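You operate a simulated robot arm through the tools that you are given. There is no shell and no other tool. Be economical: measure what you need, move in short steps, check, and stop when the job is done.

Carry out the task below with a simulated robot arm. There is one attempt and no reset: what you move stays moved.

TASK
Clear the crank winder and set its dial to High.
Fine: crank brake on, crank guide back, wound bobbin on tray N30, counter reset to 0.
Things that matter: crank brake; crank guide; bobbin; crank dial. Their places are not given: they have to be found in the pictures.

It is judged by the outcome, as a careful person would: the job done as asked, and still so three seconds after it is handed in. It fails if anything else is knocked over, pushed out of place, dropped, spilled or broken.

THE ROBOT
A 6-joint arm with a two-finger parallel gripper, fixed in place. Base frame: the origin is at the foot of the arm, x ahead of it, y to its left, z up; the work surface is at about z = 0. Lengths are in m, angles in degrees, forces in N, time in s.
With the tool pointing down near the work surface it reaches from about 0.14 to 0.58 m from the base axis. Its first joint turns from -66.0 to 66.0 degrees. Payload 2.1 kg.
Tool frame: the origin (TCP) lies between the finger pads and is the grasp point; the fingertips stand 0.03 m ahead of it; z points along the fingers, y is the line along which they close. The gripper opens to 0.094 m. The fingers are 0.028 m wide and 0.01 m thick; the gripper's body (0.05 by 0.096 m) begins 0.055 m behind the TCP.
Orientation is that of the tool frame in the base frame, as a unit quaternion [x, y, z, w]. With the fingers straight down and closing along the base's y, the tool's x points along the base's -x, its y along +y and its z along -z.

THE INTERFACE
- The arm moves only by the tool play_rows. Its argument "plan" is a list of rows, each a list of 3 entries, a list of its own where there are three numbers: the turn, a rotation vector about the tool's x, y, z in units of 8 degrees (1.0 is 8 degrees), then the shift along the tool's x, y, z in units of 30 mm (1.0 is 30 mm), then the gripper command, from -1 (shut) to 1 (fully open), values between in proportion. In form: [[[rx, ry, rz], [x, y, z], grip], ...]. A call has 1 to 8 rows; each row shifts and turns the commanded pose from where the row before left it, along the tool's axes as they then stand. A call with a number of a shift or a turn outside -1 to 1 is refused whole. A row lasts 0.2 s, in which the tool goes at most 0.05 m and 8.6 degrees; a call with a longer step from one row to the next is refused whole, and so is a gripper value outside its range. A pose out of reach is approached as far as the arm can. The call stops where the force on the tool passes 40 N (or 10 N more than at its start, if that is more) or the arm is blocked; 0.2 s more then pass. The fingers move at their own pace (about 0.072 m/s each) and stop on an object; they squeeze with about 41 N. The grip force told is the motor's: it shows also when the fingers shut on nothing. Time passes only in rows, and 0.2 s behind the last, so rows that do not move let the fingers close. It gives the time, the measured TCP pose, the force on the tool (base axes), the opening and the grip force at its end, in the units of the frame above (readings bear some noise), and new pictures: "show" is both (left out), scene, wrist or none.
- Cameras (640 x 400 px; columns grow to the right, rows downward): "scene" is fixed at [0.0752, -0.3868, 0.4899]; the picture's right is [0.60, -0.80, 0.00], its down [-0.42, -0.32, -0.85] and it looks along [0.68, 0.51, -0.53] (base axes); focal length 272 px, centre (320, 200). "wrist" rides on the gripper at [-0.037, 0, -0.058] in the tool frame; the picture's right is [0.00, -1.00, 0.00], its down [0.97, 0.00, -0.24] and it looks along [0.24, 0.00, 0.97] (tool axes); focal length 218 px, centre (320, 200).
- locate(camera, pixels): for up to 12 pixels [column, row] of the newest picture of that camera ("zoom" is the newest enlarged one), the place [x, y, z] in the base frame of the surface seen there, good to about 0.002 m. No time passes.
- enlarge(camera, box): a new picture of the part [left, top, right, bottom] of that camera's present view, enlarged. No time passes.
- job_done(): hands the job in; it is judged then, once.

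Work in short steps. Measure before you move; look again where a grasp or a placing could have gone wrong, and mend it. You have 80 turns and 120 pictures in all, the two below and enlarged ones among them. Open the gripper and draw the arm clear of the work before you hand the job in, unless the task says otherwise; then end with one line.

The tools are called after "Emit:" as a command line: name --argument value ..., lists and objects as JSON in quotes. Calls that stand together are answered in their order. play_rows: Moves the arm, as the interface text tells. Its arguments: {"type":"object","properties":{"plan":{"type":"array","items":{"type":"array"}},"show":{"type":"string","enum":["both","scene","wrist","none"]}},"required":["plan"]} The other tools are called the same way: locate (camera, pixels) gives the place of the surface under pixels of a picture; enlarge (camera, box) takes an enlarged picture of a part of a camera's view; job_done () hands the job in.

At the start:

```text
time: 0.0
position: [0.3246, -0.0755, 0.3132]
orientation: [0.0, 1.0, 0.0, 0.001]
contact_force: [-0.2, 1.0, -0.3]
opening: 0.0942
finger_force: 0.0
```

scene: 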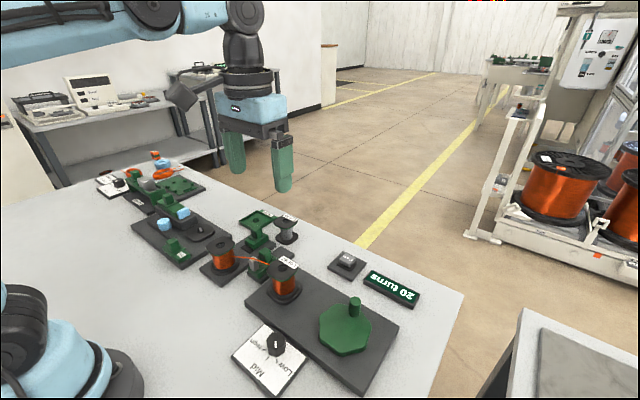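
wrist: 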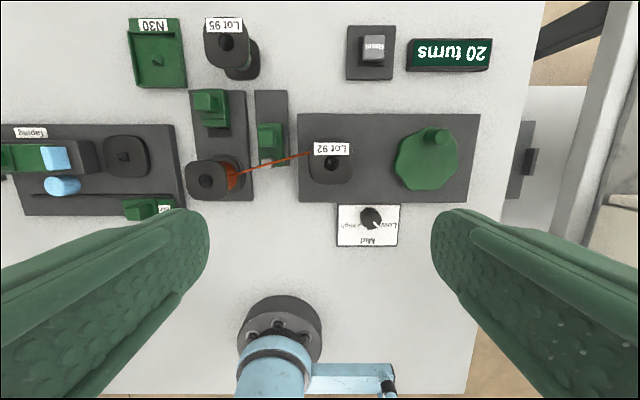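

I'll start by enlarging the work area in both views.

Emit:
enlarge --camera "wrist" --box '[180, 0, 500, 250]'

Emit:
enlarge --camera "scene" --box '[190, 200, 430, 400]'

Emit:
enlarge --camera "scene" --box '[80, 130, 320, 290]'

```text
1.60 times, centred on (340, 125) of wrist
```

zoom: 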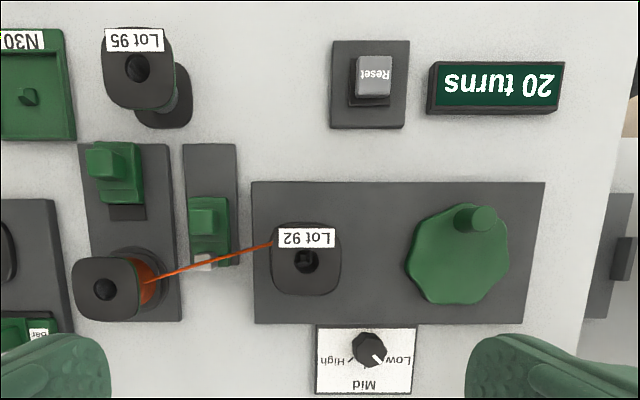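

```text
2.00 times, centred on (310, 300) of scene
```

zoom: 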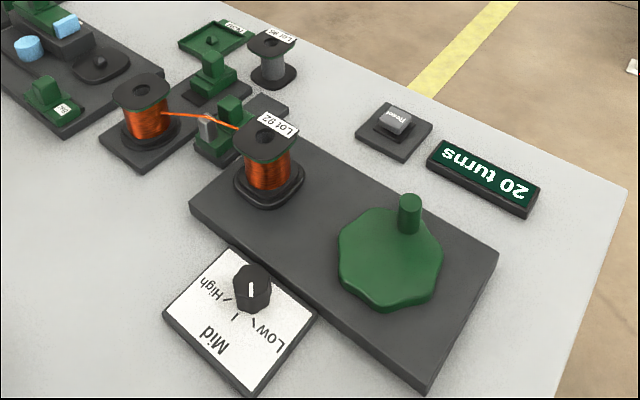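

```text
2.50 times, centred on (200, 210) of scene
```

zoom: 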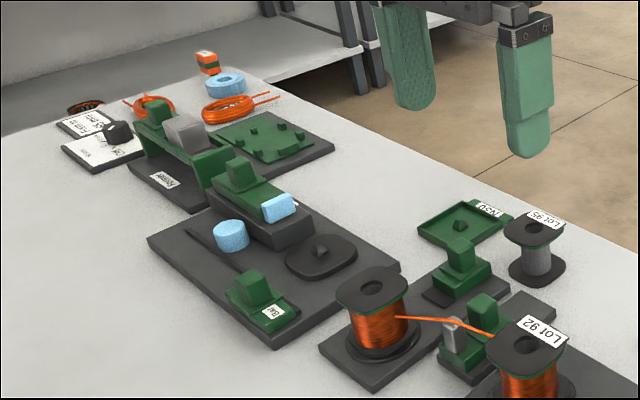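

Emit:
locate --camera "wrist" --pixels '[[206, 181], [212, 102], [212, 122], [267, 135], [272, 102], [331, 163], [370, 215], [373, 45], [158, 62], [155, 25], [226, 43], [435, 135]]'

Emit:
enlarge --camera "wrist" --box '[180, 80, 300, 210]'

Emit:
enlarge --camera "wrist" --box '[300, 130, 420, 250]'

Emit:
enlarge --camera "scene" --box '[190, 200, 310, 310]'

```text
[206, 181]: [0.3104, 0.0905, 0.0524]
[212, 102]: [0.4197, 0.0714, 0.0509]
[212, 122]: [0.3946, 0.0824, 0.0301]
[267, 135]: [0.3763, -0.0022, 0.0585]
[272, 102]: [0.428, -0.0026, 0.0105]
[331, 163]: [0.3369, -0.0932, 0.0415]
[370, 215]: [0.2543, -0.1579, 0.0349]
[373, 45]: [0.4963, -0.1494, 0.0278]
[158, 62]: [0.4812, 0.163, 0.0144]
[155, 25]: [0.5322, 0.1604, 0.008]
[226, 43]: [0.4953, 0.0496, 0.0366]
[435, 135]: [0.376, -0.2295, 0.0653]
```

```text
3.08 times, centred on (240, 145) of wrist
```

zoom: 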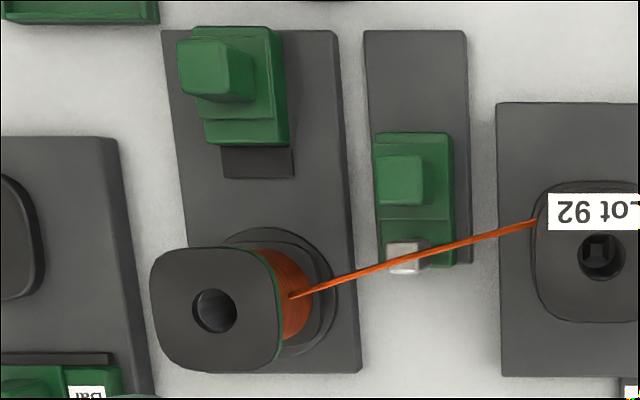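

```text
3.33 times, centred on (360, 190) of wrist
```

zoom: 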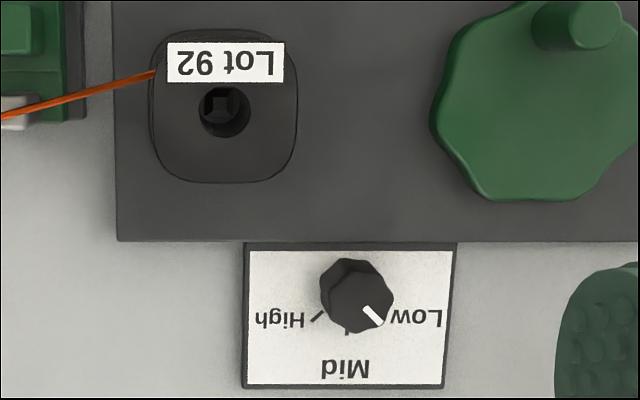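

```text
3.64 times, centred on (250, 255) of scene
```

zoom: 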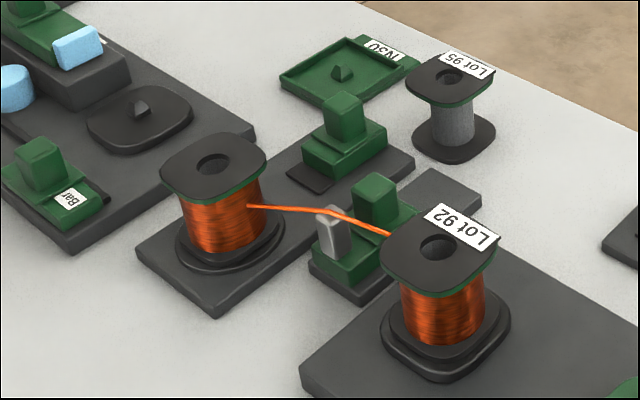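

Emit:
locate --camera "wrist" --pixels '[[196, 94], [219, 94], [206, 102], [197, 109], [258, 127], [273, 127], [259, 143], [272, 143], [310, 175], [350, 175], [312, 145], [350, 145]]'

Emit:
enlarge --camera "wrist" --box '[180, 80, 300, 210]'

```text
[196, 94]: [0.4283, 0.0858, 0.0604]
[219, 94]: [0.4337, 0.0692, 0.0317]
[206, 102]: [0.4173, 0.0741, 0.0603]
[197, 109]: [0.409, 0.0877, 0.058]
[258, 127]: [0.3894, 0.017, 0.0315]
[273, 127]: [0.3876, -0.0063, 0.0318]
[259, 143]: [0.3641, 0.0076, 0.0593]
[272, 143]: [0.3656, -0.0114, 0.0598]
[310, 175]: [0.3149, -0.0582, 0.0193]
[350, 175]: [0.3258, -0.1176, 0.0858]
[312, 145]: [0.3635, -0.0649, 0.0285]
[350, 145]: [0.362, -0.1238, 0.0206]
```

```text
3.08 times, centred on (240, 145) of wrist
```

zoom: 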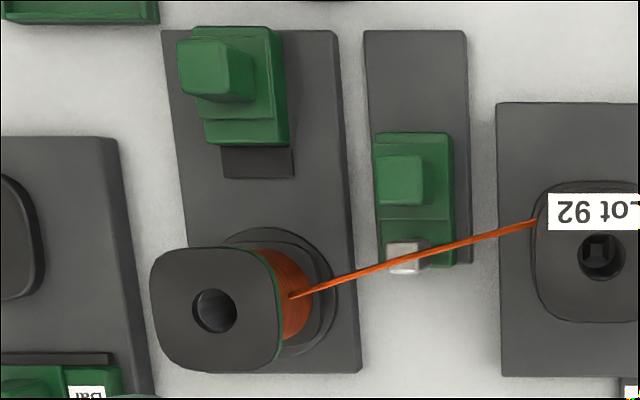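

Brake knob is centred near (0.418, 0.078), top z 0.060. Moving above it with the fingers partly closed.

Emit:
play_rows --plan '[[[0, 0, 0], [-0.389, 0.64, 0.763], 0.0], [[0, 0, 0], [-0.389, 0.64, 0.763], 0.0], [[0, 0, 0], [-0.389, 0.64, 0.763], 0.0], [[0, 0, 0], [-0.389, 0.64, 0.763], 0.0], [[0, 0, 0], [-0.389, 0.64, 0.763], 0.0], [[0, 0, 0], [-0.389, 0.64, 0.763], 0.0], [[0, 0, 0], [-0.389, 0.64, 0.763], 0.0], [[0, 0, 0], [-0.389, 0.64, 0.763], 0.0]]'

```text
time: 1.8
position: [0.4169, 0.0764, 0.1296]
orientation: [0.0, 1.0, 0.0, 0.001]
contact_force: [0.7, 0.3, 1.5]
opening: 0.047
finger_force: 0.0
```

scene: 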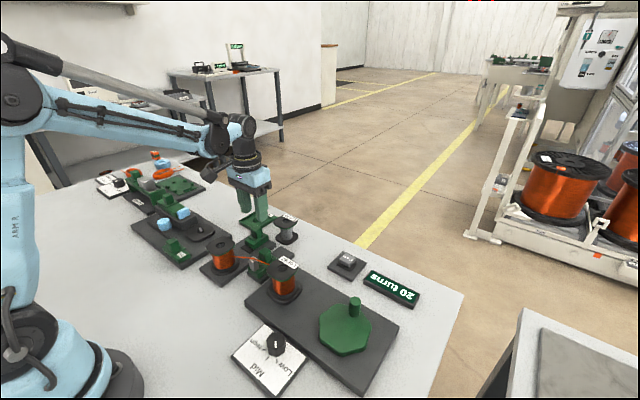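
wrist: 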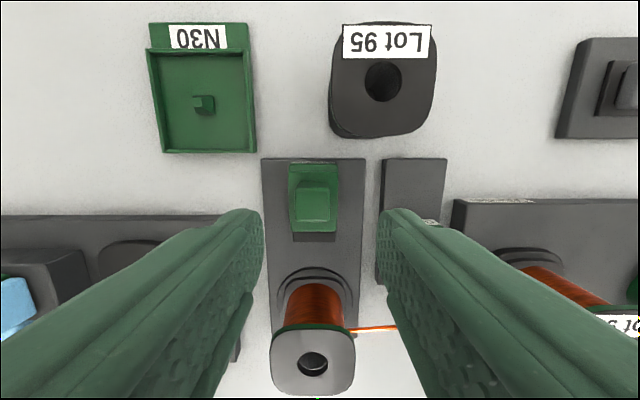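

Emit:
locate --camera "wrist" --pixels '[[298, 181], [331, 181], [296, 218], [332, 218], [203, 102], [165, 65], [240, 65], [168, 140], [245, 140], [300, 237], [384, 82], [345, 115]]'

Emit:
enlarge --camera "wrist" --box '[140, 10, 380, 250]'

```text
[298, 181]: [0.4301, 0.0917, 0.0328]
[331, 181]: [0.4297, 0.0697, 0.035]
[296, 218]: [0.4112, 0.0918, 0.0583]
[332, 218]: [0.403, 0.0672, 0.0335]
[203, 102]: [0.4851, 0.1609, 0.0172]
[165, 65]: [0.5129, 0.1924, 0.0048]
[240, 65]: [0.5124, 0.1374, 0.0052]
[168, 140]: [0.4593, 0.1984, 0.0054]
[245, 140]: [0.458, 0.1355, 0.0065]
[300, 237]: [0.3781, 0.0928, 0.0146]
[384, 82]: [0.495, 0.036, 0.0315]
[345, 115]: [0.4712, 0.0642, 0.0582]
```

```text
1.67 times, centred on (260, 130) of wrist
```

zoom: 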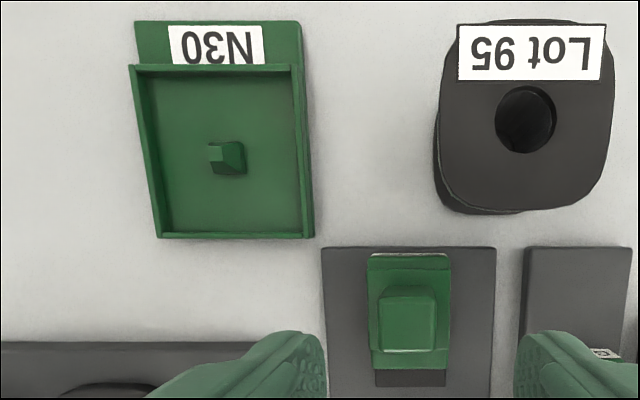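

Brake knob is between the fingers. Descending to z≈0.07 and gripping it.

Emit:
play_rows --plan '[[[0, 0, 0], [-0.05, 0.1, 0.95], 0.0], [[0, 0, 0], [0, 0, 1.0], 0.0], [[0, 0, 0], [0, 0, 0], -1], [[0, 0, 0], [0, 0, 0], -1], [[0, 0, 0], [0, 0, 0], -1]]' --show "wrist"

```text
time: 3.0
position: [0.4188, 0.0826, 0.0701]
orientation: [-0.001, 1.0, 0.001, 0.0]
contact_force: [0.5, 10.9, -7.9]
opening: 0.0217
finger_force: 45.2
```

wrist: 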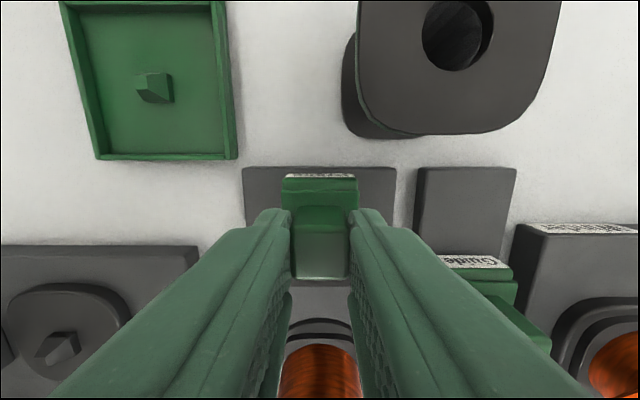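

Gripped. Sliding toward the spool (−x) in small steps.

Emit:
play_rows --plan '[[[0, 0, 0], [0.2, 0, 0], -1], [[0, 0, 0], [0.2, 0, 0], -1], [[0, 0, 0], [0.2, 0, 0], -1]]' --show "both"

```text
time: 3.8
position: [0.4021, 0.0831, 0.071]
orientation: [0.0, 1.0, 0.0, 0.001]
contact_force: [2.4, 12.6, -37.3]
opening: 0.0218
finger_force: 45.3
```

scene: 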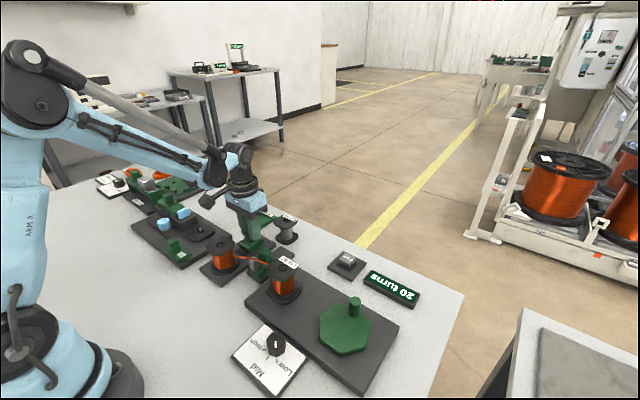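
wrist: 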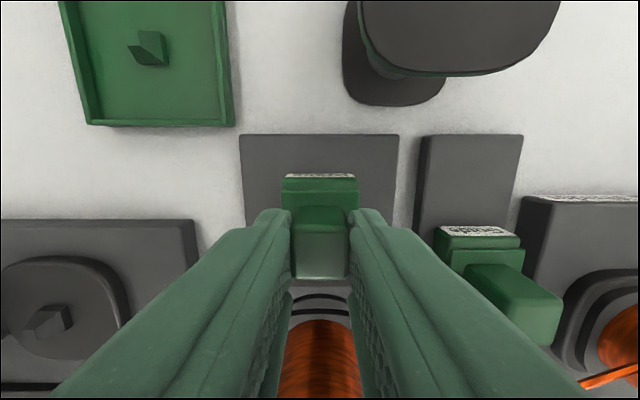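

Slider followed 17 mm. There is an upward tension, so I'll ease down 1 mm and push a bit further to find the stop.

Emit:
play_rows --plan '[[[0, 0, 0], [0, -0.03, 0.04], -1], [[0, 0, 0], [0.1, 0, 0], -1], [[0, 0, 0], [0.1, 0, 0], -1]]' --show "wrist"

```text
time: 4.6
position: [0.3962, 0.0818, 0.071]
orientation: [-0.001, 1.0, 0.003, 0.0]
contact_force: [1.6, 24.4, 16.9]
opening: 0.0217
finger_force: 45.1
```

wrist: 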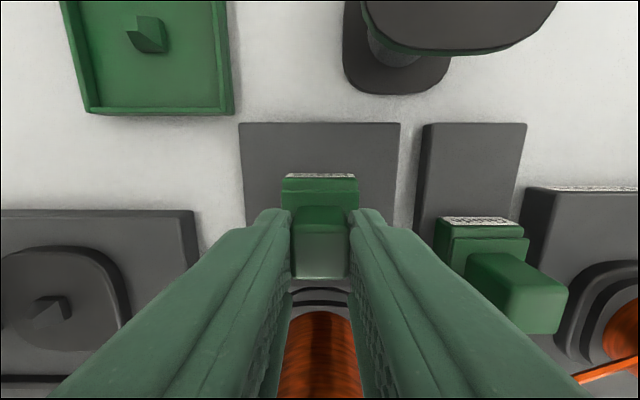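

Emit:
play_rows --plan '[[[0, 0, 0], [0.1, 0.04, -0.02], -1], [[0, 0, 0], [0.1, 0, 0], -1], [[0, 0, 0], [0.1, 0, 0], -1]]' --show "wrist"

```text
time: 5.2
position: [0.3941, 0.0828, 0.0706]
orientation: [0.0, 1.0, 0.0, 0.006]
contact_force: [0.8, 1.4, 0.2]
opening: 0.0223
finger_force: 45.5
stopped in row 3: the force on the tool passed its limit (the readings are from after the stop); the commanded pose is now the measured one
```

wrist: 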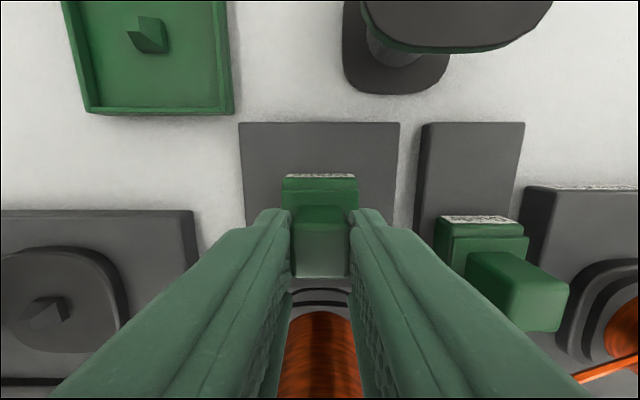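

The stop is reached: brake on. Releasing, lifting, and moving over the guide.

Emit:
play_rows --plan '[[[0, 0, 0], [0, 0, 0], 0], [[0, 0, 0], [0, 0, 0], 0], [[0, 0, 0], [0, 0, -1], 0], [[0, 0, 0], [0, 0, -1], 0], [[0, 0, 0], [0.2, -0.95, 0], 0], [[0, 0, 0], [0.2, -0.95, 0], 0], [[0, 0, 0], [0.2, -0.95, 0], 0]]'

```text
time: 6.8
position: [0.3751, -0.0045, 0.1323]
orientation: [0.0, 1.0, 0.001, 0.007]
contact_force: [0.0, 0.4, 0.5]
opening: 0.0472
finger_force: 0.0
```

scene: 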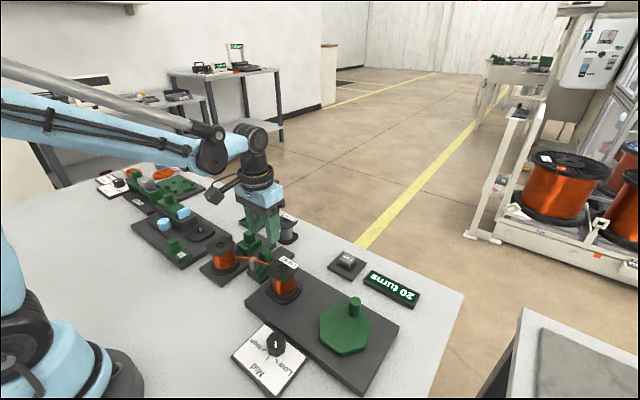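
wrist: 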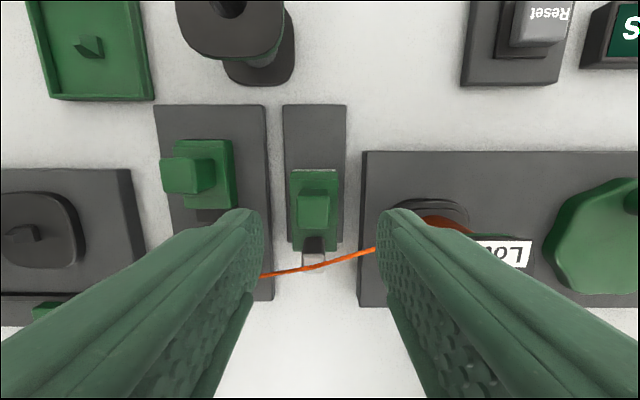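

Checking where the brake ended and the guide knob's exact place.

Emit:
enlarge --camera "wrist" --box '[140, 90, 380, 280]'

Emit:
locate --camera "wrist" --pixels '[[165, 170], [195, 170], [165, 190], [210, 205], [210, 220], [302, 200], [328, 200], [315, 213], [302, 225], [328, 225], [315, 110], [315, 175]]'

Emit:
enlarge --camera "scene" --box '[190, 200, 310, 310]'

```text
2.11 times, centred on (260, 185) of wrist
```

zoom: 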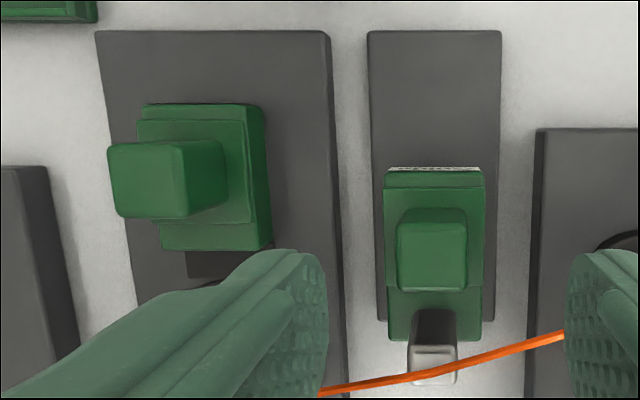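

```text
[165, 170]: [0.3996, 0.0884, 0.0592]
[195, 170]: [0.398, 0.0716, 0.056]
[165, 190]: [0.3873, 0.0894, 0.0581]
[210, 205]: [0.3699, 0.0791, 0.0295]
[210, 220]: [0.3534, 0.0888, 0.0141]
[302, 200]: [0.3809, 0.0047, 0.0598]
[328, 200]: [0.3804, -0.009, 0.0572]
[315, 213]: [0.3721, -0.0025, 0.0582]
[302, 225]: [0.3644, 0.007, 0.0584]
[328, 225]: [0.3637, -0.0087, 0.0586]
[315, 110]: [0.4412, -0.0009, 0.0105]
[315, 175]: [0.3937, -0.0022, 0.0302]
```

```text
3.64 times, centred on (250, 255) of scene
```

zoom: 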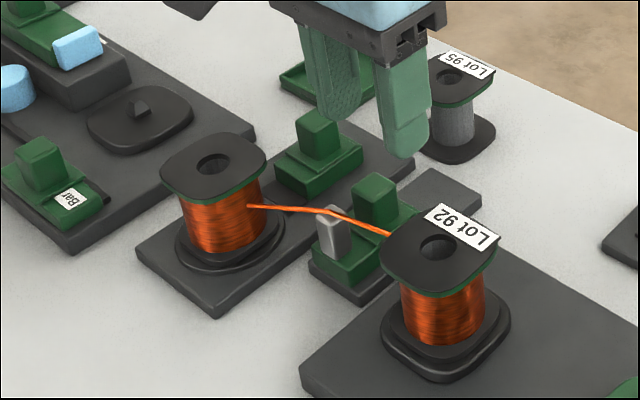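

The dark piece is the brake shoe and it now meets the spool. Next: grip the guide knob, centred near (0.373, −0.001).

Emit:
play_rows --plan '[[[0, 0, 0], [0.05, 0.1, 1.0], 0.0], [[0, 0, 0], [0, 0, 1.0], 0.0], [[0, 0, 0], [0, 0, 0], -1], [[0, 0, 0], [0, 0, 0], -1], [[0, 0, 0], [0, 0, 0], -1], [[0, 0, 0], [-0.2, 0, 0], -1], [[0, 0, 0], [-0.2, 0, 0], -1]]' --show "wrist"

```text
time: 8.5
position: [0.3866, 0.0009, 0.07]
orientation: [-0.001, 1.0, 0.003, 0.007]
contact_force: [2.0, 2.2, -6.4]
opening: 0.0219
finger_force: 44.6
stopped in row 7: the force on the tool passed its limit (the readings are from after the stop); the commanded pose is now the measured one
```

wrist: 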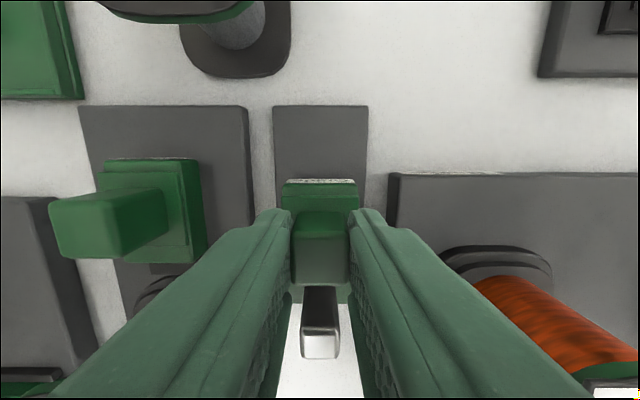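

Emit:
play_rows --plan '[[[0, 0, 0], [-0.15, 0, 0], -1], [[0, 0, 0], [-0.15, 0, 0], -1], [[0, 0, 0], [-0.15, 0, 0], -1]]'

```text
time: 9.3
position: [0.3997, -0.0006, 0.0705]
orientation: [0.0, 1.0, 0.002, 0.006]
contact_force: [-2.0, 3.5, -30.1]
opening: 0.0215
finger_force: 44.7
```

scene: 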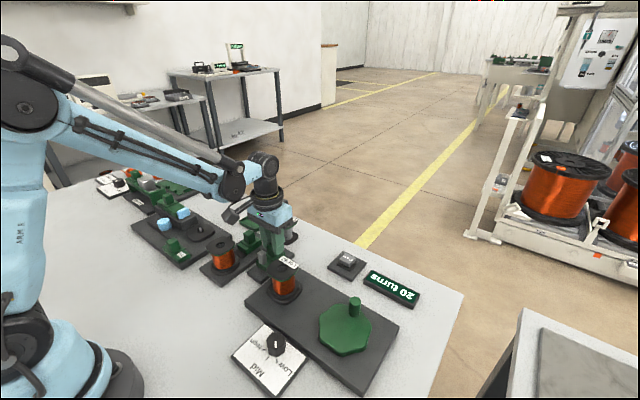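
wrist: 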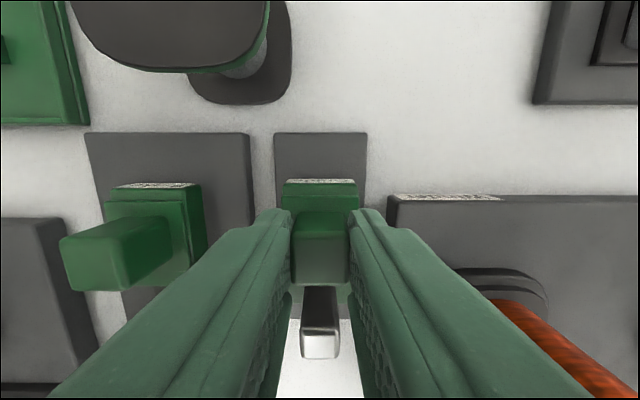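

Emit:
play_rows --plan '[[[0, 0, 0], [-0.12, 0.02, 0.02], -1], [[0, 0, 0], [-0.12, 0, 0], -1], [[0, 0, 0], [-0.12, 0, 0], -1]]' --show "wrist"

```text
time: 10.1
position: [0.412, -0.0002, 0.071]
orientation: [-0.001, 1.0, 0.001, 0.007]
contact_force: [-0.5, -2.9, -13.5]
opening: 0.0219
finger_force: 45.1
```

wrist: 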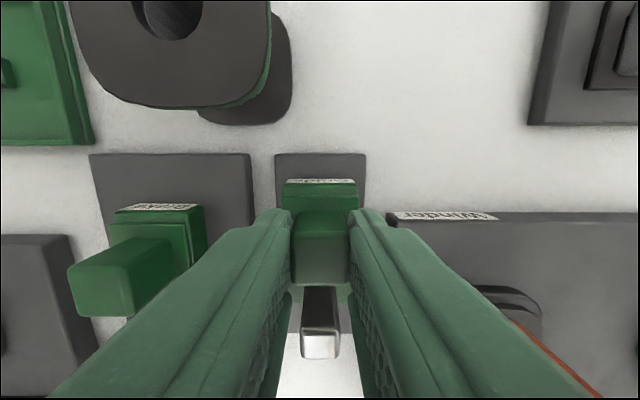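

Emit:
play_rows --plan '[[[0, 0, 0], [-0.12, 0, 0.02], -1], [[0, 0, 0], [-0.12, 0, 0], -1], [[0, 0, 0], [-0.12, 0, 0], -1]]' --show "wrist"

```text
time: 10.9
position: [0.4206, -0.0007, 0.071]
orientation: [0.0, 1.0, 0.003, 0.003]
contact_force: [-28.5, -3.8, 9.4]
opening: 0.022
finger_force: 45.4
```

wrist: 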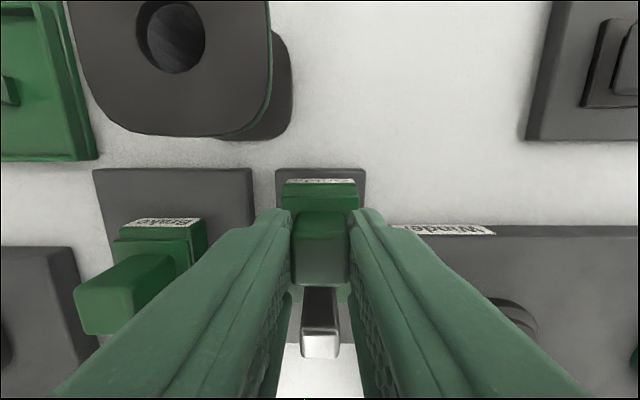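

Fx −28 N: guide at its back stop. Release, lift, and move over the winder bobbin.

Emit:
play_rows --plan '[[[0, 0, 0], [0, 0, 0], 0], [[0, 0, 0], [0, 0, 0], 0], [[0, 0, 0], [0, 0, -1], 0], [[0, 0, 0], [0, 0, -1], 0.5], [[0, 0, 0], [0.7, -0.8, -0.6], 0.8], [[0, 0, 0], [0.7, -0.8, -0.6], 0.8], [[0, 0, 0], [0.7, -0.8, -0.4], 0.8], [[0, 0, 0], [0.7, -0.75, 0], 0.8]]'

```text
time: 12.7
position: [0.3349, -0.0957, 0.1769]
orientation: [-0.001, 1.0, 0.002, 0.007]
contact_force: [-0.7, -0.4, 0.7]
opening: 0.0848
finger_force: 0.0
```

scene: 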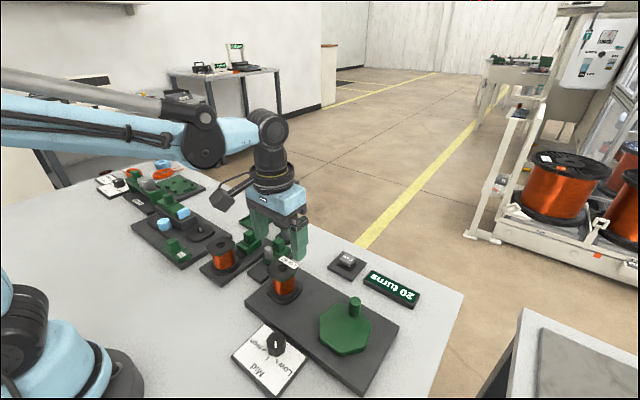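
wrist: 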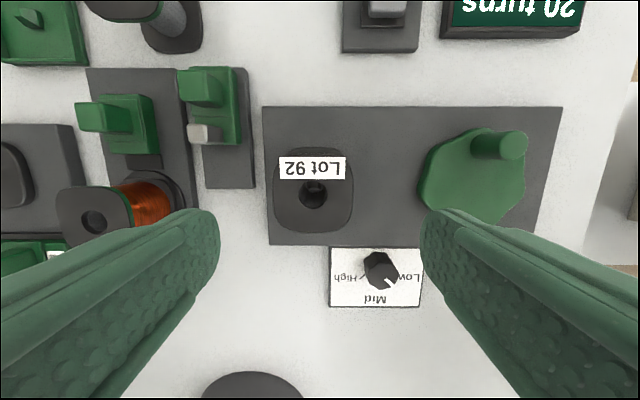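

The wire is gone and the guide is back. Measuring bobbin.

Emit:
locate --camera "wrist" --pixels '[[279, 205], [351, 205], [313, 228], [313, 155], [313, 190], [290, 215], [338, 215], [380, 265], [265, 120], [440, 190]]'

Emit:
enlarge --camera "wrist" --box '[250, 130, 450, 320]'

Emit:
enlarge --camera "scene" --box '[220, 230, 340, 330]'

```text
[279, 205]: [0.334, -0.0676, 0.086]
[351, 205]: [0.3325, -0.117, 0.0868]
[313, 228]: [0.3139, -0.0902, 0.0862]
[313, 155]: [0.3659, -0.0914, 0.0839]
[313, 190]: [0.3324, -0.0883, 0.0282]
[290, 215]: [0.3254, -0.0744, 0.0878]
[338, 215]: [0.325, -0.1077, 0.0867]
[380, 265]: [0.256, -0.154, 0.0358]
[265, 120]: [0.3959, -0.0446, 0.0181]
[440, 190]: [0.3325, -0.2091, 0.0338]
```

```text
2.11 times, centred on (350, 225) of wrist
```

zoom: 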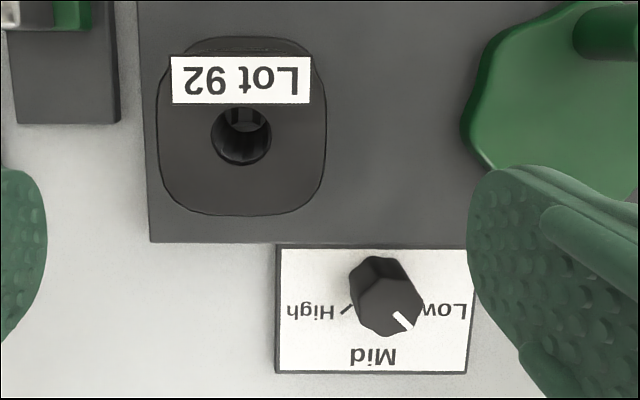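

```text
4.00 times, centred on (280, 280) of scene
```

zoom: 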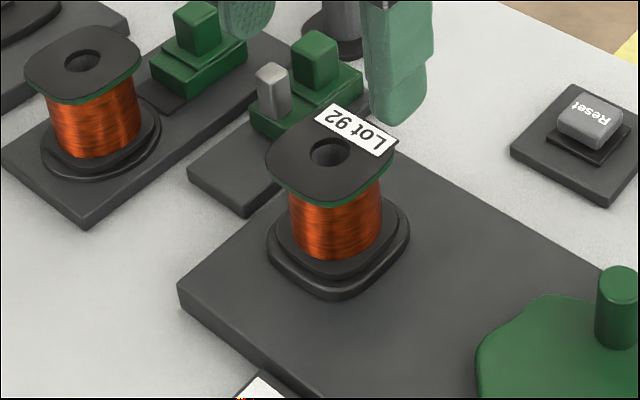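

Bobbin is centred at about (0.3395, −0.0927), top z 0.0865, flange 53 mm. Descending to z≈0.073 around it and closing.

Emit:
play_rows --plan '[[[0, 0.1, 0], [-0.16, 0.1, 0], 0.8], [[0, 0, 0], [0, 0, 0.87], 0.8], [[0, 0, 0], [0, 0, 0.87], 0.8], [[0, 0, 0], [0, 0, 0.87], 0.8], [[0, 0, 0], [0, 0, 0.84], 0.8]]'

```text
time: 13.9
position: [0.3413, -0.0906, 0.0725]
orientation: [-0.001, 1.0, 0.003, 0.001]
contact_force: [0.0, -0.7, -0.8]
opening: 0.0844
finger_force: 0.1
```

scene: 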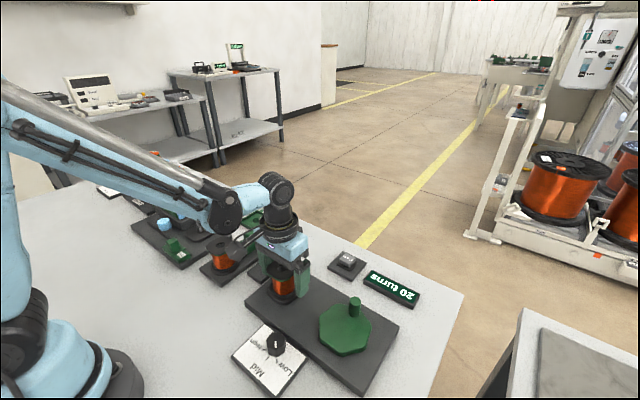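
wrist: 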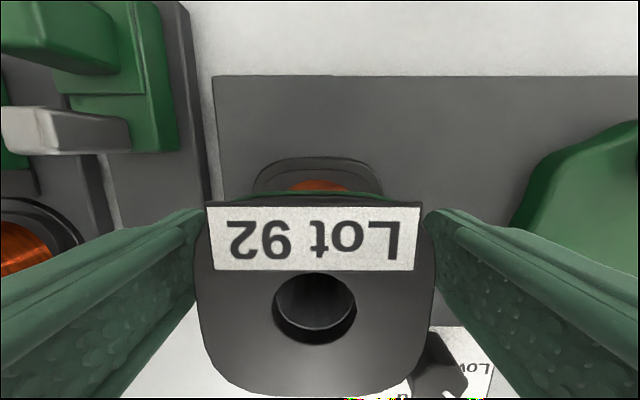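

Emit:
play_rows --plan '[[[0, 0, 0], [0, 0.02, 0], -1], [[0, 0, 0], [0, 0, 0], -1], [[0, 0, 0], [0, 0, 0], -1], [[0, 0, 0], [0, 0, -0.2], -1], [[0, 0, 0], [0, 0, -0.5], -1]]'

```text
time: 15.1
position: [0.3404, -0.0907, 0.0942]
orientation: [-0.001, 1.0, 0.002, 0.0]
contact_force: [1.0, -1.2, -2.2]
opening: 0.0591
finger_force: 40.8
```

scene: 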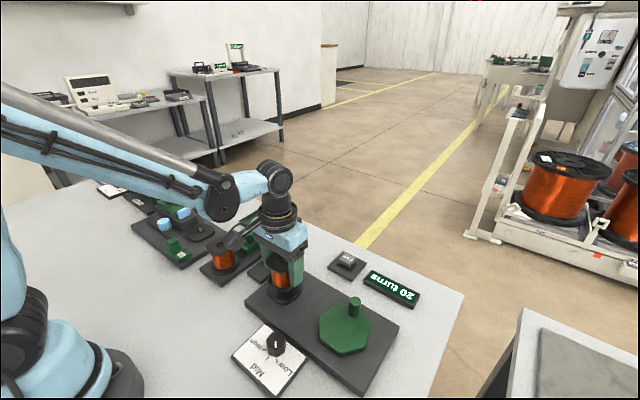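
wrist: 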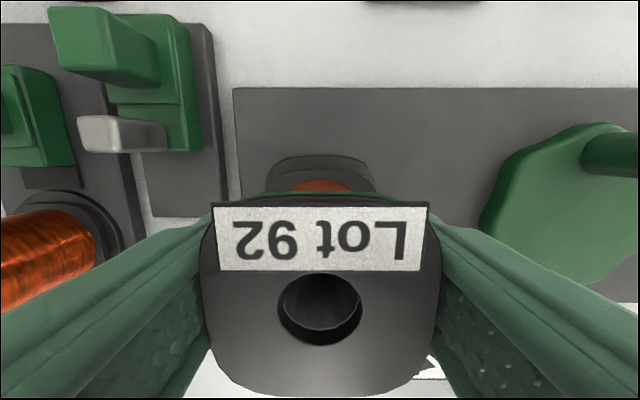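

The bobbin is rising with the gripper. Lift clear.

Emit:
play_rows --plan '[[[0, 0, 0], [0, 0, -0.6], -1], [[0, 0, 0], [0, 0, -0.9], -1], [[0, 0, 0], [0, 0, -0.9], -1], [[0, 0, 0], [0, 0, -0.9], -1], [[0, 0, 0], [0, 0, 0], -1]]'

Emit:
enlarge --camera "scene" --box '[190, 180, 340, 330]'

```text
time: 16.3
position: [0.3417, -0.0918, 0.1953]
orientation: [-0.002, 1.0, 0.003, 0.0]
contact_force: [0.6, 0.4, -2.4]
opening: 0.0592
finger_force: 41.8
```

scene: 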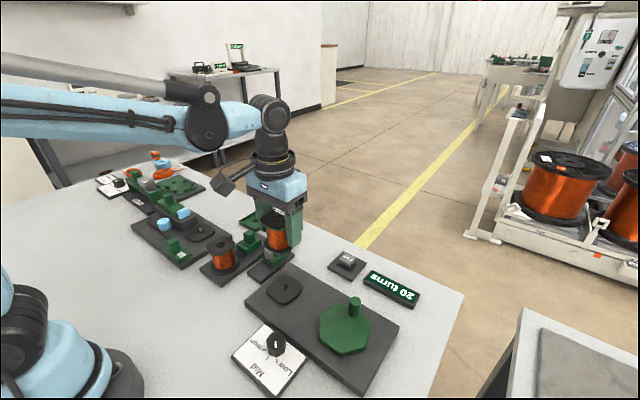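
wrist: 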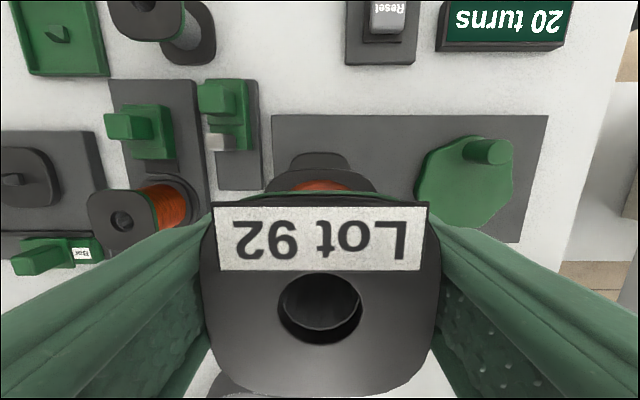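

```text
2.67 times, centred on (265, 255) of scene
```

zoom: 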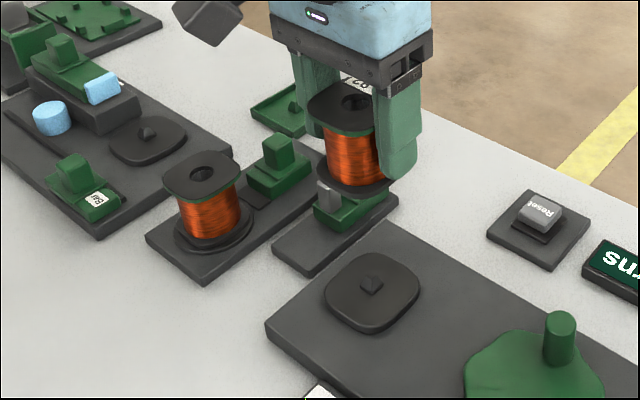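

Emit:
locate --camera "wrist" --pixels '[[274, 305], [366, 305], [320, 269], [320, 349], [206, 320], [434, 320], [320, 392], [320, 210], [62, 38]]'

Emit:
locate --camera "scene" --pixels '[[284, 284], [272, 290], [300, 290], [285, 300], [268, 236]]'

```text
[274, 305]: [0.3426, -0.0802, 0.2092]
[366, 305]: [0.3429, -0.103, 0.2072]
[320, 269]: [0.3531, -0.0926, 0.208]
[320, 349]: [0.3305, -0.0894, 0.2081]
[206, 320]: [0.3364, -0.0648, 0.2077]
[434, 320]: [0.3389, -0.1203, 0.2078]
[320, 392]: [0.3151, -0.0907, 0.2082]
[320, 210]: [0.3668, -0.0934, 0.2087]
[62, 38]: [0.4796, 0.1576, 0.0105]
```

```text
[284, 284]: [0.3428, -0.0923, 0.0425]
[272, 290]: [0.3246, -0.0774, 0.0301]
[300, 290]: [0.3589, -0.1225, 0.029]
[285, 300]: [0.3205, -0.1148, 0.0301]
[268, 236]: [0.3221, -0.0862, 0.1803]
```

Bobbin hole is right at the TCP. Carry toward the tray, stopping short to see it.

Emit:
play_rows --plan '[[[0, 0, 0], [-0.3, 0.8, 0], -1], [[0, 0, 0], [-0.4, 0.8, 0], -1], [[0, 0, 0], [-0.4, 0.8, 0], -1], [[0, 0, 0], [-0.4, 0.8, 0], -1], [[0, 0, 0], [-0.4, 0.8, 0], -1], [[0, 0, 0], [-0.4, 0.8, 0], -1], [[0, 0, 0], [-0.4, 0.7, 0], -1], [[0, 0, 0], [0, 0, 0], -1]]'

```text
time: 18.1
position: [0.4207, 0.0734, 0.1928]
orientation: [0.0, 1.0, 0.002, 0.0]
contact_force: [-0.5, -0.5, -1.8]
opening: 0.0595
finger_force: 41.6
```

scene: 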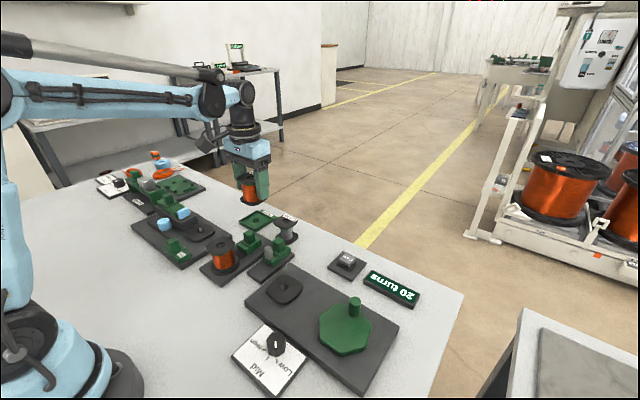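
wrist: 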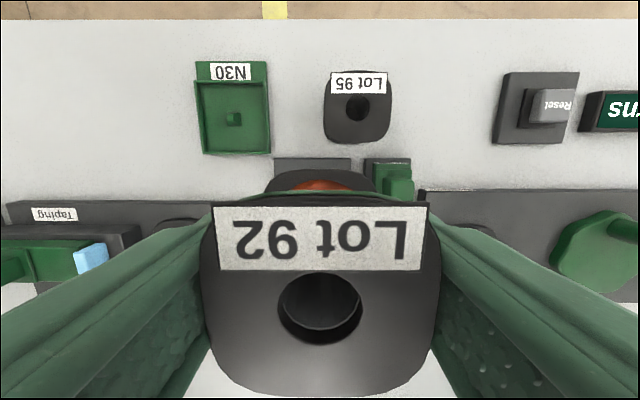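

Emit:
enlarge --camera "wrist" --box '[180, 50, 290, 170]'

Emit:
enlarge --camera "scene" --box '[220, 190, 320, 260]'

Emit:
locate --camera "wrist" --pixels '[[230, 117], [233, 119], [237, 121], [196, 81], [203, 83], [266, 81], [206, 145], [265, 145], [208, 153], [269, 152], [235, 84], [237, 149]]'

```text
3.33 times, centred on (235, 110) of wrist
```

zoom: 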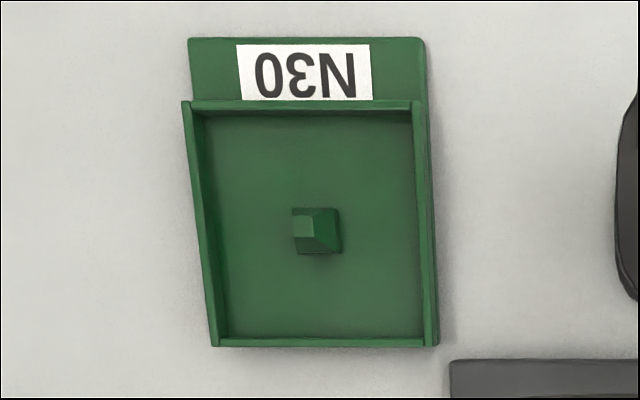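

```text
5.71 times, centred on (270, 225) of scene
```

zoom: 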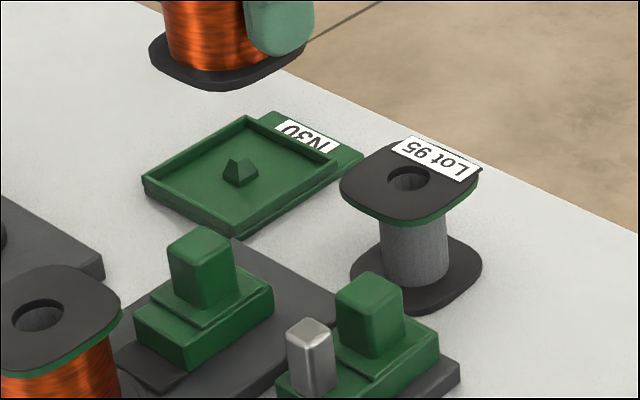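

```text
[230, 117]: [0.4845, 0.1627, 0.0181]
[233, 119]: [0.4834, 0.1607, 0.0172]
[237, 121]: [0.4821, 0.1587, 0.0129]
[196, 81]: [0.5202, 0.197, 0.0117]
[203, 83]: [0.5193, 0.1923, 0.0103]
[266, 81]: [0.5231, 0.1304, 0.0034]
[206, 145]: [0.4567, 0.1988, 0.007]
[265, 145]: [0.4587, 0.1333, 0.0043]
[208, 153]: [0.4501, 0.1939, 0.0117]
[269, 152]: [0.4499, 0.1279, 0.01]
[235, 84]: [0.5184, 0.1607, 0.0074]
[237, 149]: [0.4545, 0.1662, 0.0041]
```

Tray centre/peg at (0.485, 0.1626), wall top 0.0115, floor ~0.0045. Moving above it.

Emit:
play_rows --plan '[[[0, 0, 0], [-0.536, 0.742, 0], -1], [[0, 0, 0], [-0.536, 0.742, 0], -1], [[0, 0, 0], [-0.536, 0.742, 0], -1], [[0, 0, 0], [-0.536, 0.742, 0], -1], [[0, 0, 0], [0, 0, 1], -1], [[0, 0, 0], [0, 0, 1], -1], [[0, 0, 0], [0, 0, 0], -1]]'

Emit:
enlarge --camera "scene" --box '[200, 150, 320, 260]'

```text
time: 19.7
position: [0.4873, 0.1637, 0.1333]
orientation: [0.0, 1.0, 0.003, 0.0]
contact_force: [0.4, -0.2, -1.8]
opening: 0.0596
finger_force: 40.9
```

scene: 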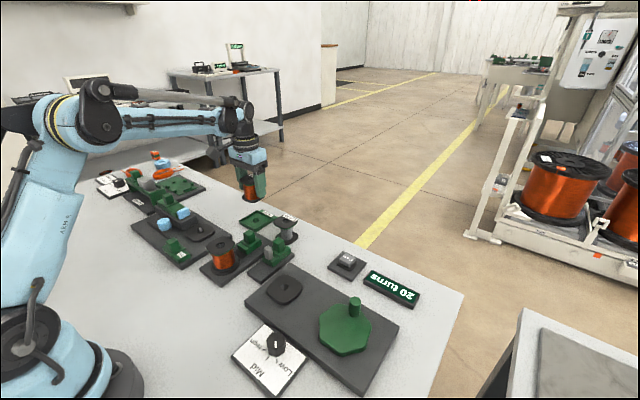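
wrist: 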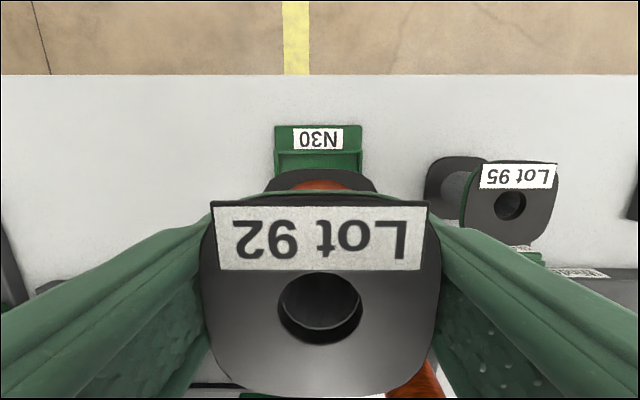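

```text
3.64 times, centred on (260, 205) of scene
```

zoom: 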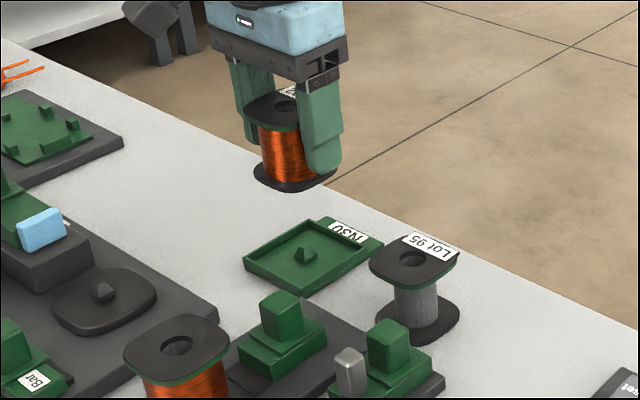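

Emit:
locate --camera "wrist" --pixels '[[274, 305], [366, 305], [320, 269], [320, 349], [276, 130], [361, 130], [206, 320], [434, 320]]'

```text
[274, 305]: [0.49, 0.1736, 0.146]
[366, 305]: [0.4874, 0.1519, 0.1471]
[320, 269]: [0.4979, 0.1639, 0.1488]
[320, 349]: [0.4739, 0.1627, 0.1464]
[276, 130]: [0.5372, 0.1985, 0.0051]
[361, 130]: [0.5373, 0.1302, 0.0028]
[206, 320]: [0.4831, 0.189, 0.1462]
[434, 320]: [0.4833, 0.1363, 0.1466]
```

Hole at (0.486, 0.163): nearly aligned. Nudge −1 mm in x and lower gently.

Emit:
play_rows --plan '[[[0, 0, 0], [0.04, 0.01, 0.7], -1], [[0, 0, 0], [0, 0, 0.8], -1], [[0, 0, 0], [0, 0, 0.8], -1], [[0, 0, 0], [0, 0, 0.3], -1], [[0, 0, 0], [0, 0, 0.1], -1], [[0, 0, 0], [0, 0, 0], -1]]'

Emit:
enlarge --camera "scene" --box '[200, 150, 320, 260]'

```text
time: 21.1
position: [0.4857, 0.1643, 0.0536]
orientation: [-0.001, 1.0, 0.003, 0.0]
contact_force: [-0.5, -0.3, -2.7]
opening: 0.0591
finger_force: 41.4
```

scene: 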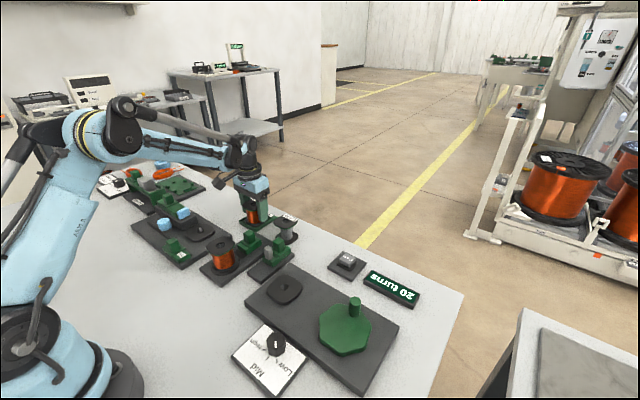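
wrist: 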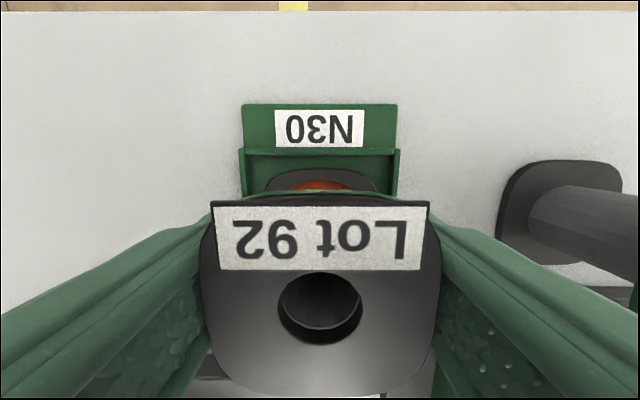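

```text
3.64 times, centred on (260, 205) of scene
```

zoom: 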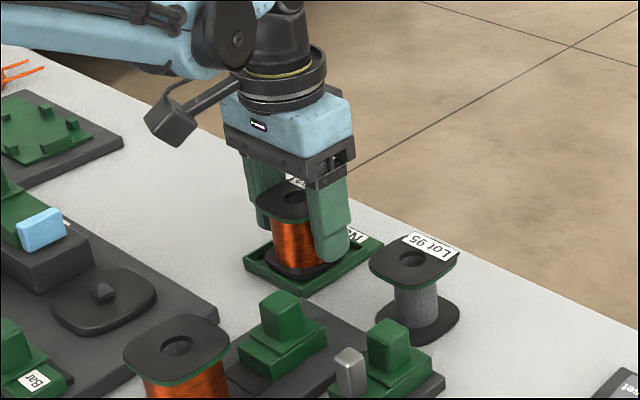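

Well centred in the tray. Lowering the last millimetres until contact.

Emit:
play_rows --plan '[[[0, 0, 0], [0, 0, 0.07], -1], [[0, 0, 0], [0, 0, 0.07], -1], [[0, 0, 0], [0, 0, 0.04], -1]]' --show "none"

```text
time: 21.9
position: [0.4867, 0.1643, 0.05]
orientation: [-0.001, 1.0, 0.002, 0.001]
contact_force: [0.7, -0.2, 27.0]
opening: 0.0592
finger_force: 41.0
```

Contact (27 N) at z 0.050, as expected. Releasing and lifting.

Emit:
play_rows --plan '[[[0, 0, 0], [0, 0, -0.03], -0.2], [[0, 0, 0], [0, 0, 0], 0.6], [[0, 0, 0], [0, 0, 0], 0.6], [[0, 0, 0], [0, 0, -0.7], 0.6], [[0, 0, 0], [0, 0, -1], 0.6], [[0, 0, 0], [0, 0, -1], 0.6], [[0, 0, 0], [0, 0, -1], 0.6]]'

Emit:
enlarge --camera "scene" --box '[200, 170, 320, 280]'

```text
time: 23.5
position: [0.4848, 0.1645, 0.1621]
orientation: [-0.001, 1.0, 0.003, 0.0]
contact_force: [-0.5, 1.2, 1.0]
opening: 0.0755
finger_force: 0.1
```

scene: 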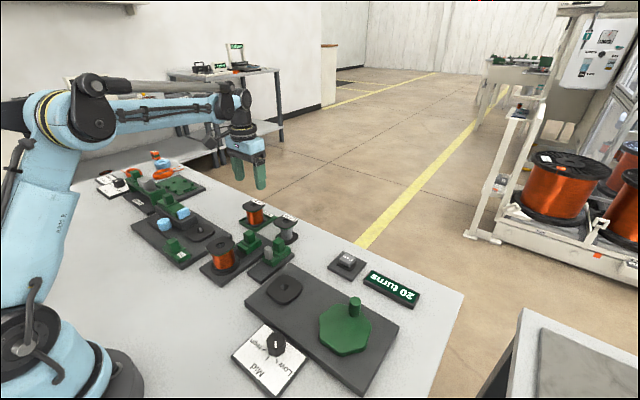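
wrist: 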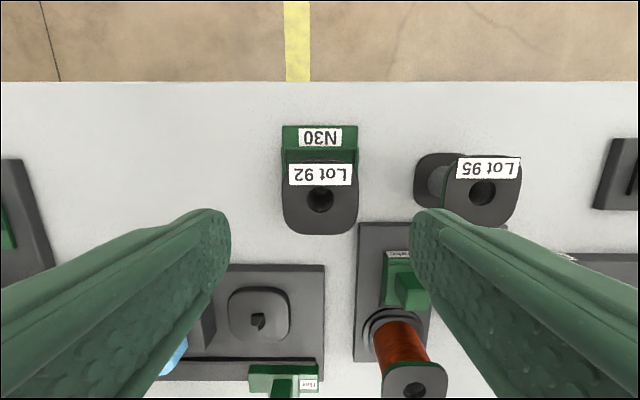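

```text
3.64 times, centred on (260, 225) of scene
```

zoom: 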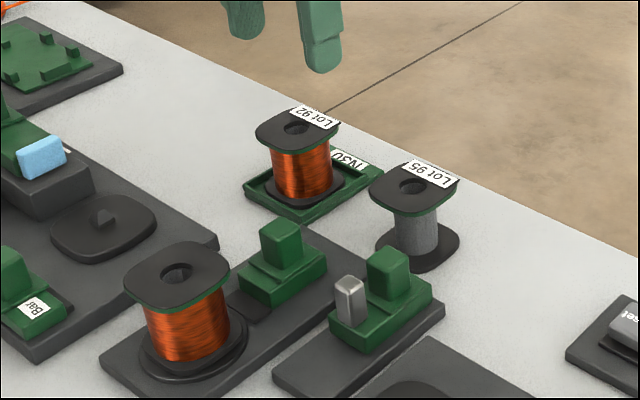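

Bobbin sits in the tray. Next the reset button: close fingers and move toward y≈−0.15.

Emit:
play_rows --plan '[[[0, 0, 0], [0, -0.9, 0], -1], [[0, 0, 0], [0, -1, 0], -1], [[0, 0, 0], [0, -1, 0], -1], [[0, 0, 0], [0, -1, 0], -1], [[0, 0, 0], [0, -1, 0], -1], [[0, 0, 0], [0, -1, 0], -1], [[0, 0, 0], [0, -1, 0], -1], [[0, 0, 0], [0, -1, 0], -1]]' --show "none"

Emit:
play_rows --plan '[[[0, 0, 0], [0, -0.9, 0], -1], [[0, 0, 0], [0, -0.9, 0], -1], [[0, 0, 0], [0, -0.7, 0], -1], [[0, 0, 0], [0, 0, 0], -1]]' --show "wrist"

```text
time: 25.3
position: [0.4852, -0.0726, 0.1598]
orientation: [-0.001, 1.0, 0.003, 0.0]
contact_force: [0.9, -0.1, 0.4]
opening: 0.0
finger_force: 32.9
```

```text
time: 26.3
position: [0.4848, -0.1471, 0.1594]
orientation: [-0.001, 1.0, 0.003, 0.0]
contact_force: [-0.3, -0.2, -0.1]
opening: 0.0
finger_force: 32.6
```

wrist: 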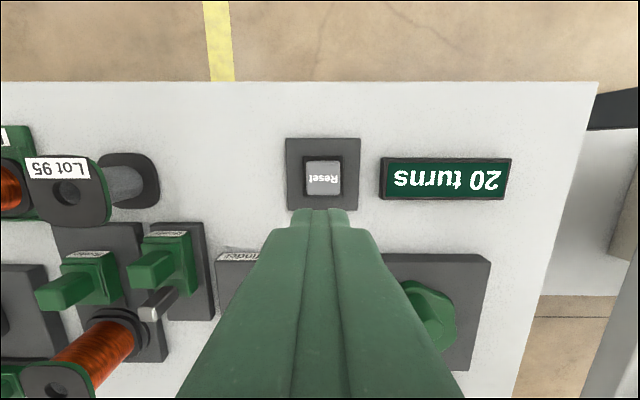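

Emit:
locate --camera "wrist" --pixels '[[309, 165], [338, 165], [309, 192], [338, 192], [323, 178], [290, 180]]'

```text
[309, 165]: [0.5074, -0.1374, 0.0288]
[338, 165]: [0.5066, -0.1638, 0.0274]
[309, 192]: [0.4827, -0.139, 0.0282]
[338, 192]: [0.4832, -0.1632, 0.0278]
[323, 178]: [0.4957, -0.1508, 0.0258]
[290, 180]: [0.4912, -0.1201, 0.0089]
```

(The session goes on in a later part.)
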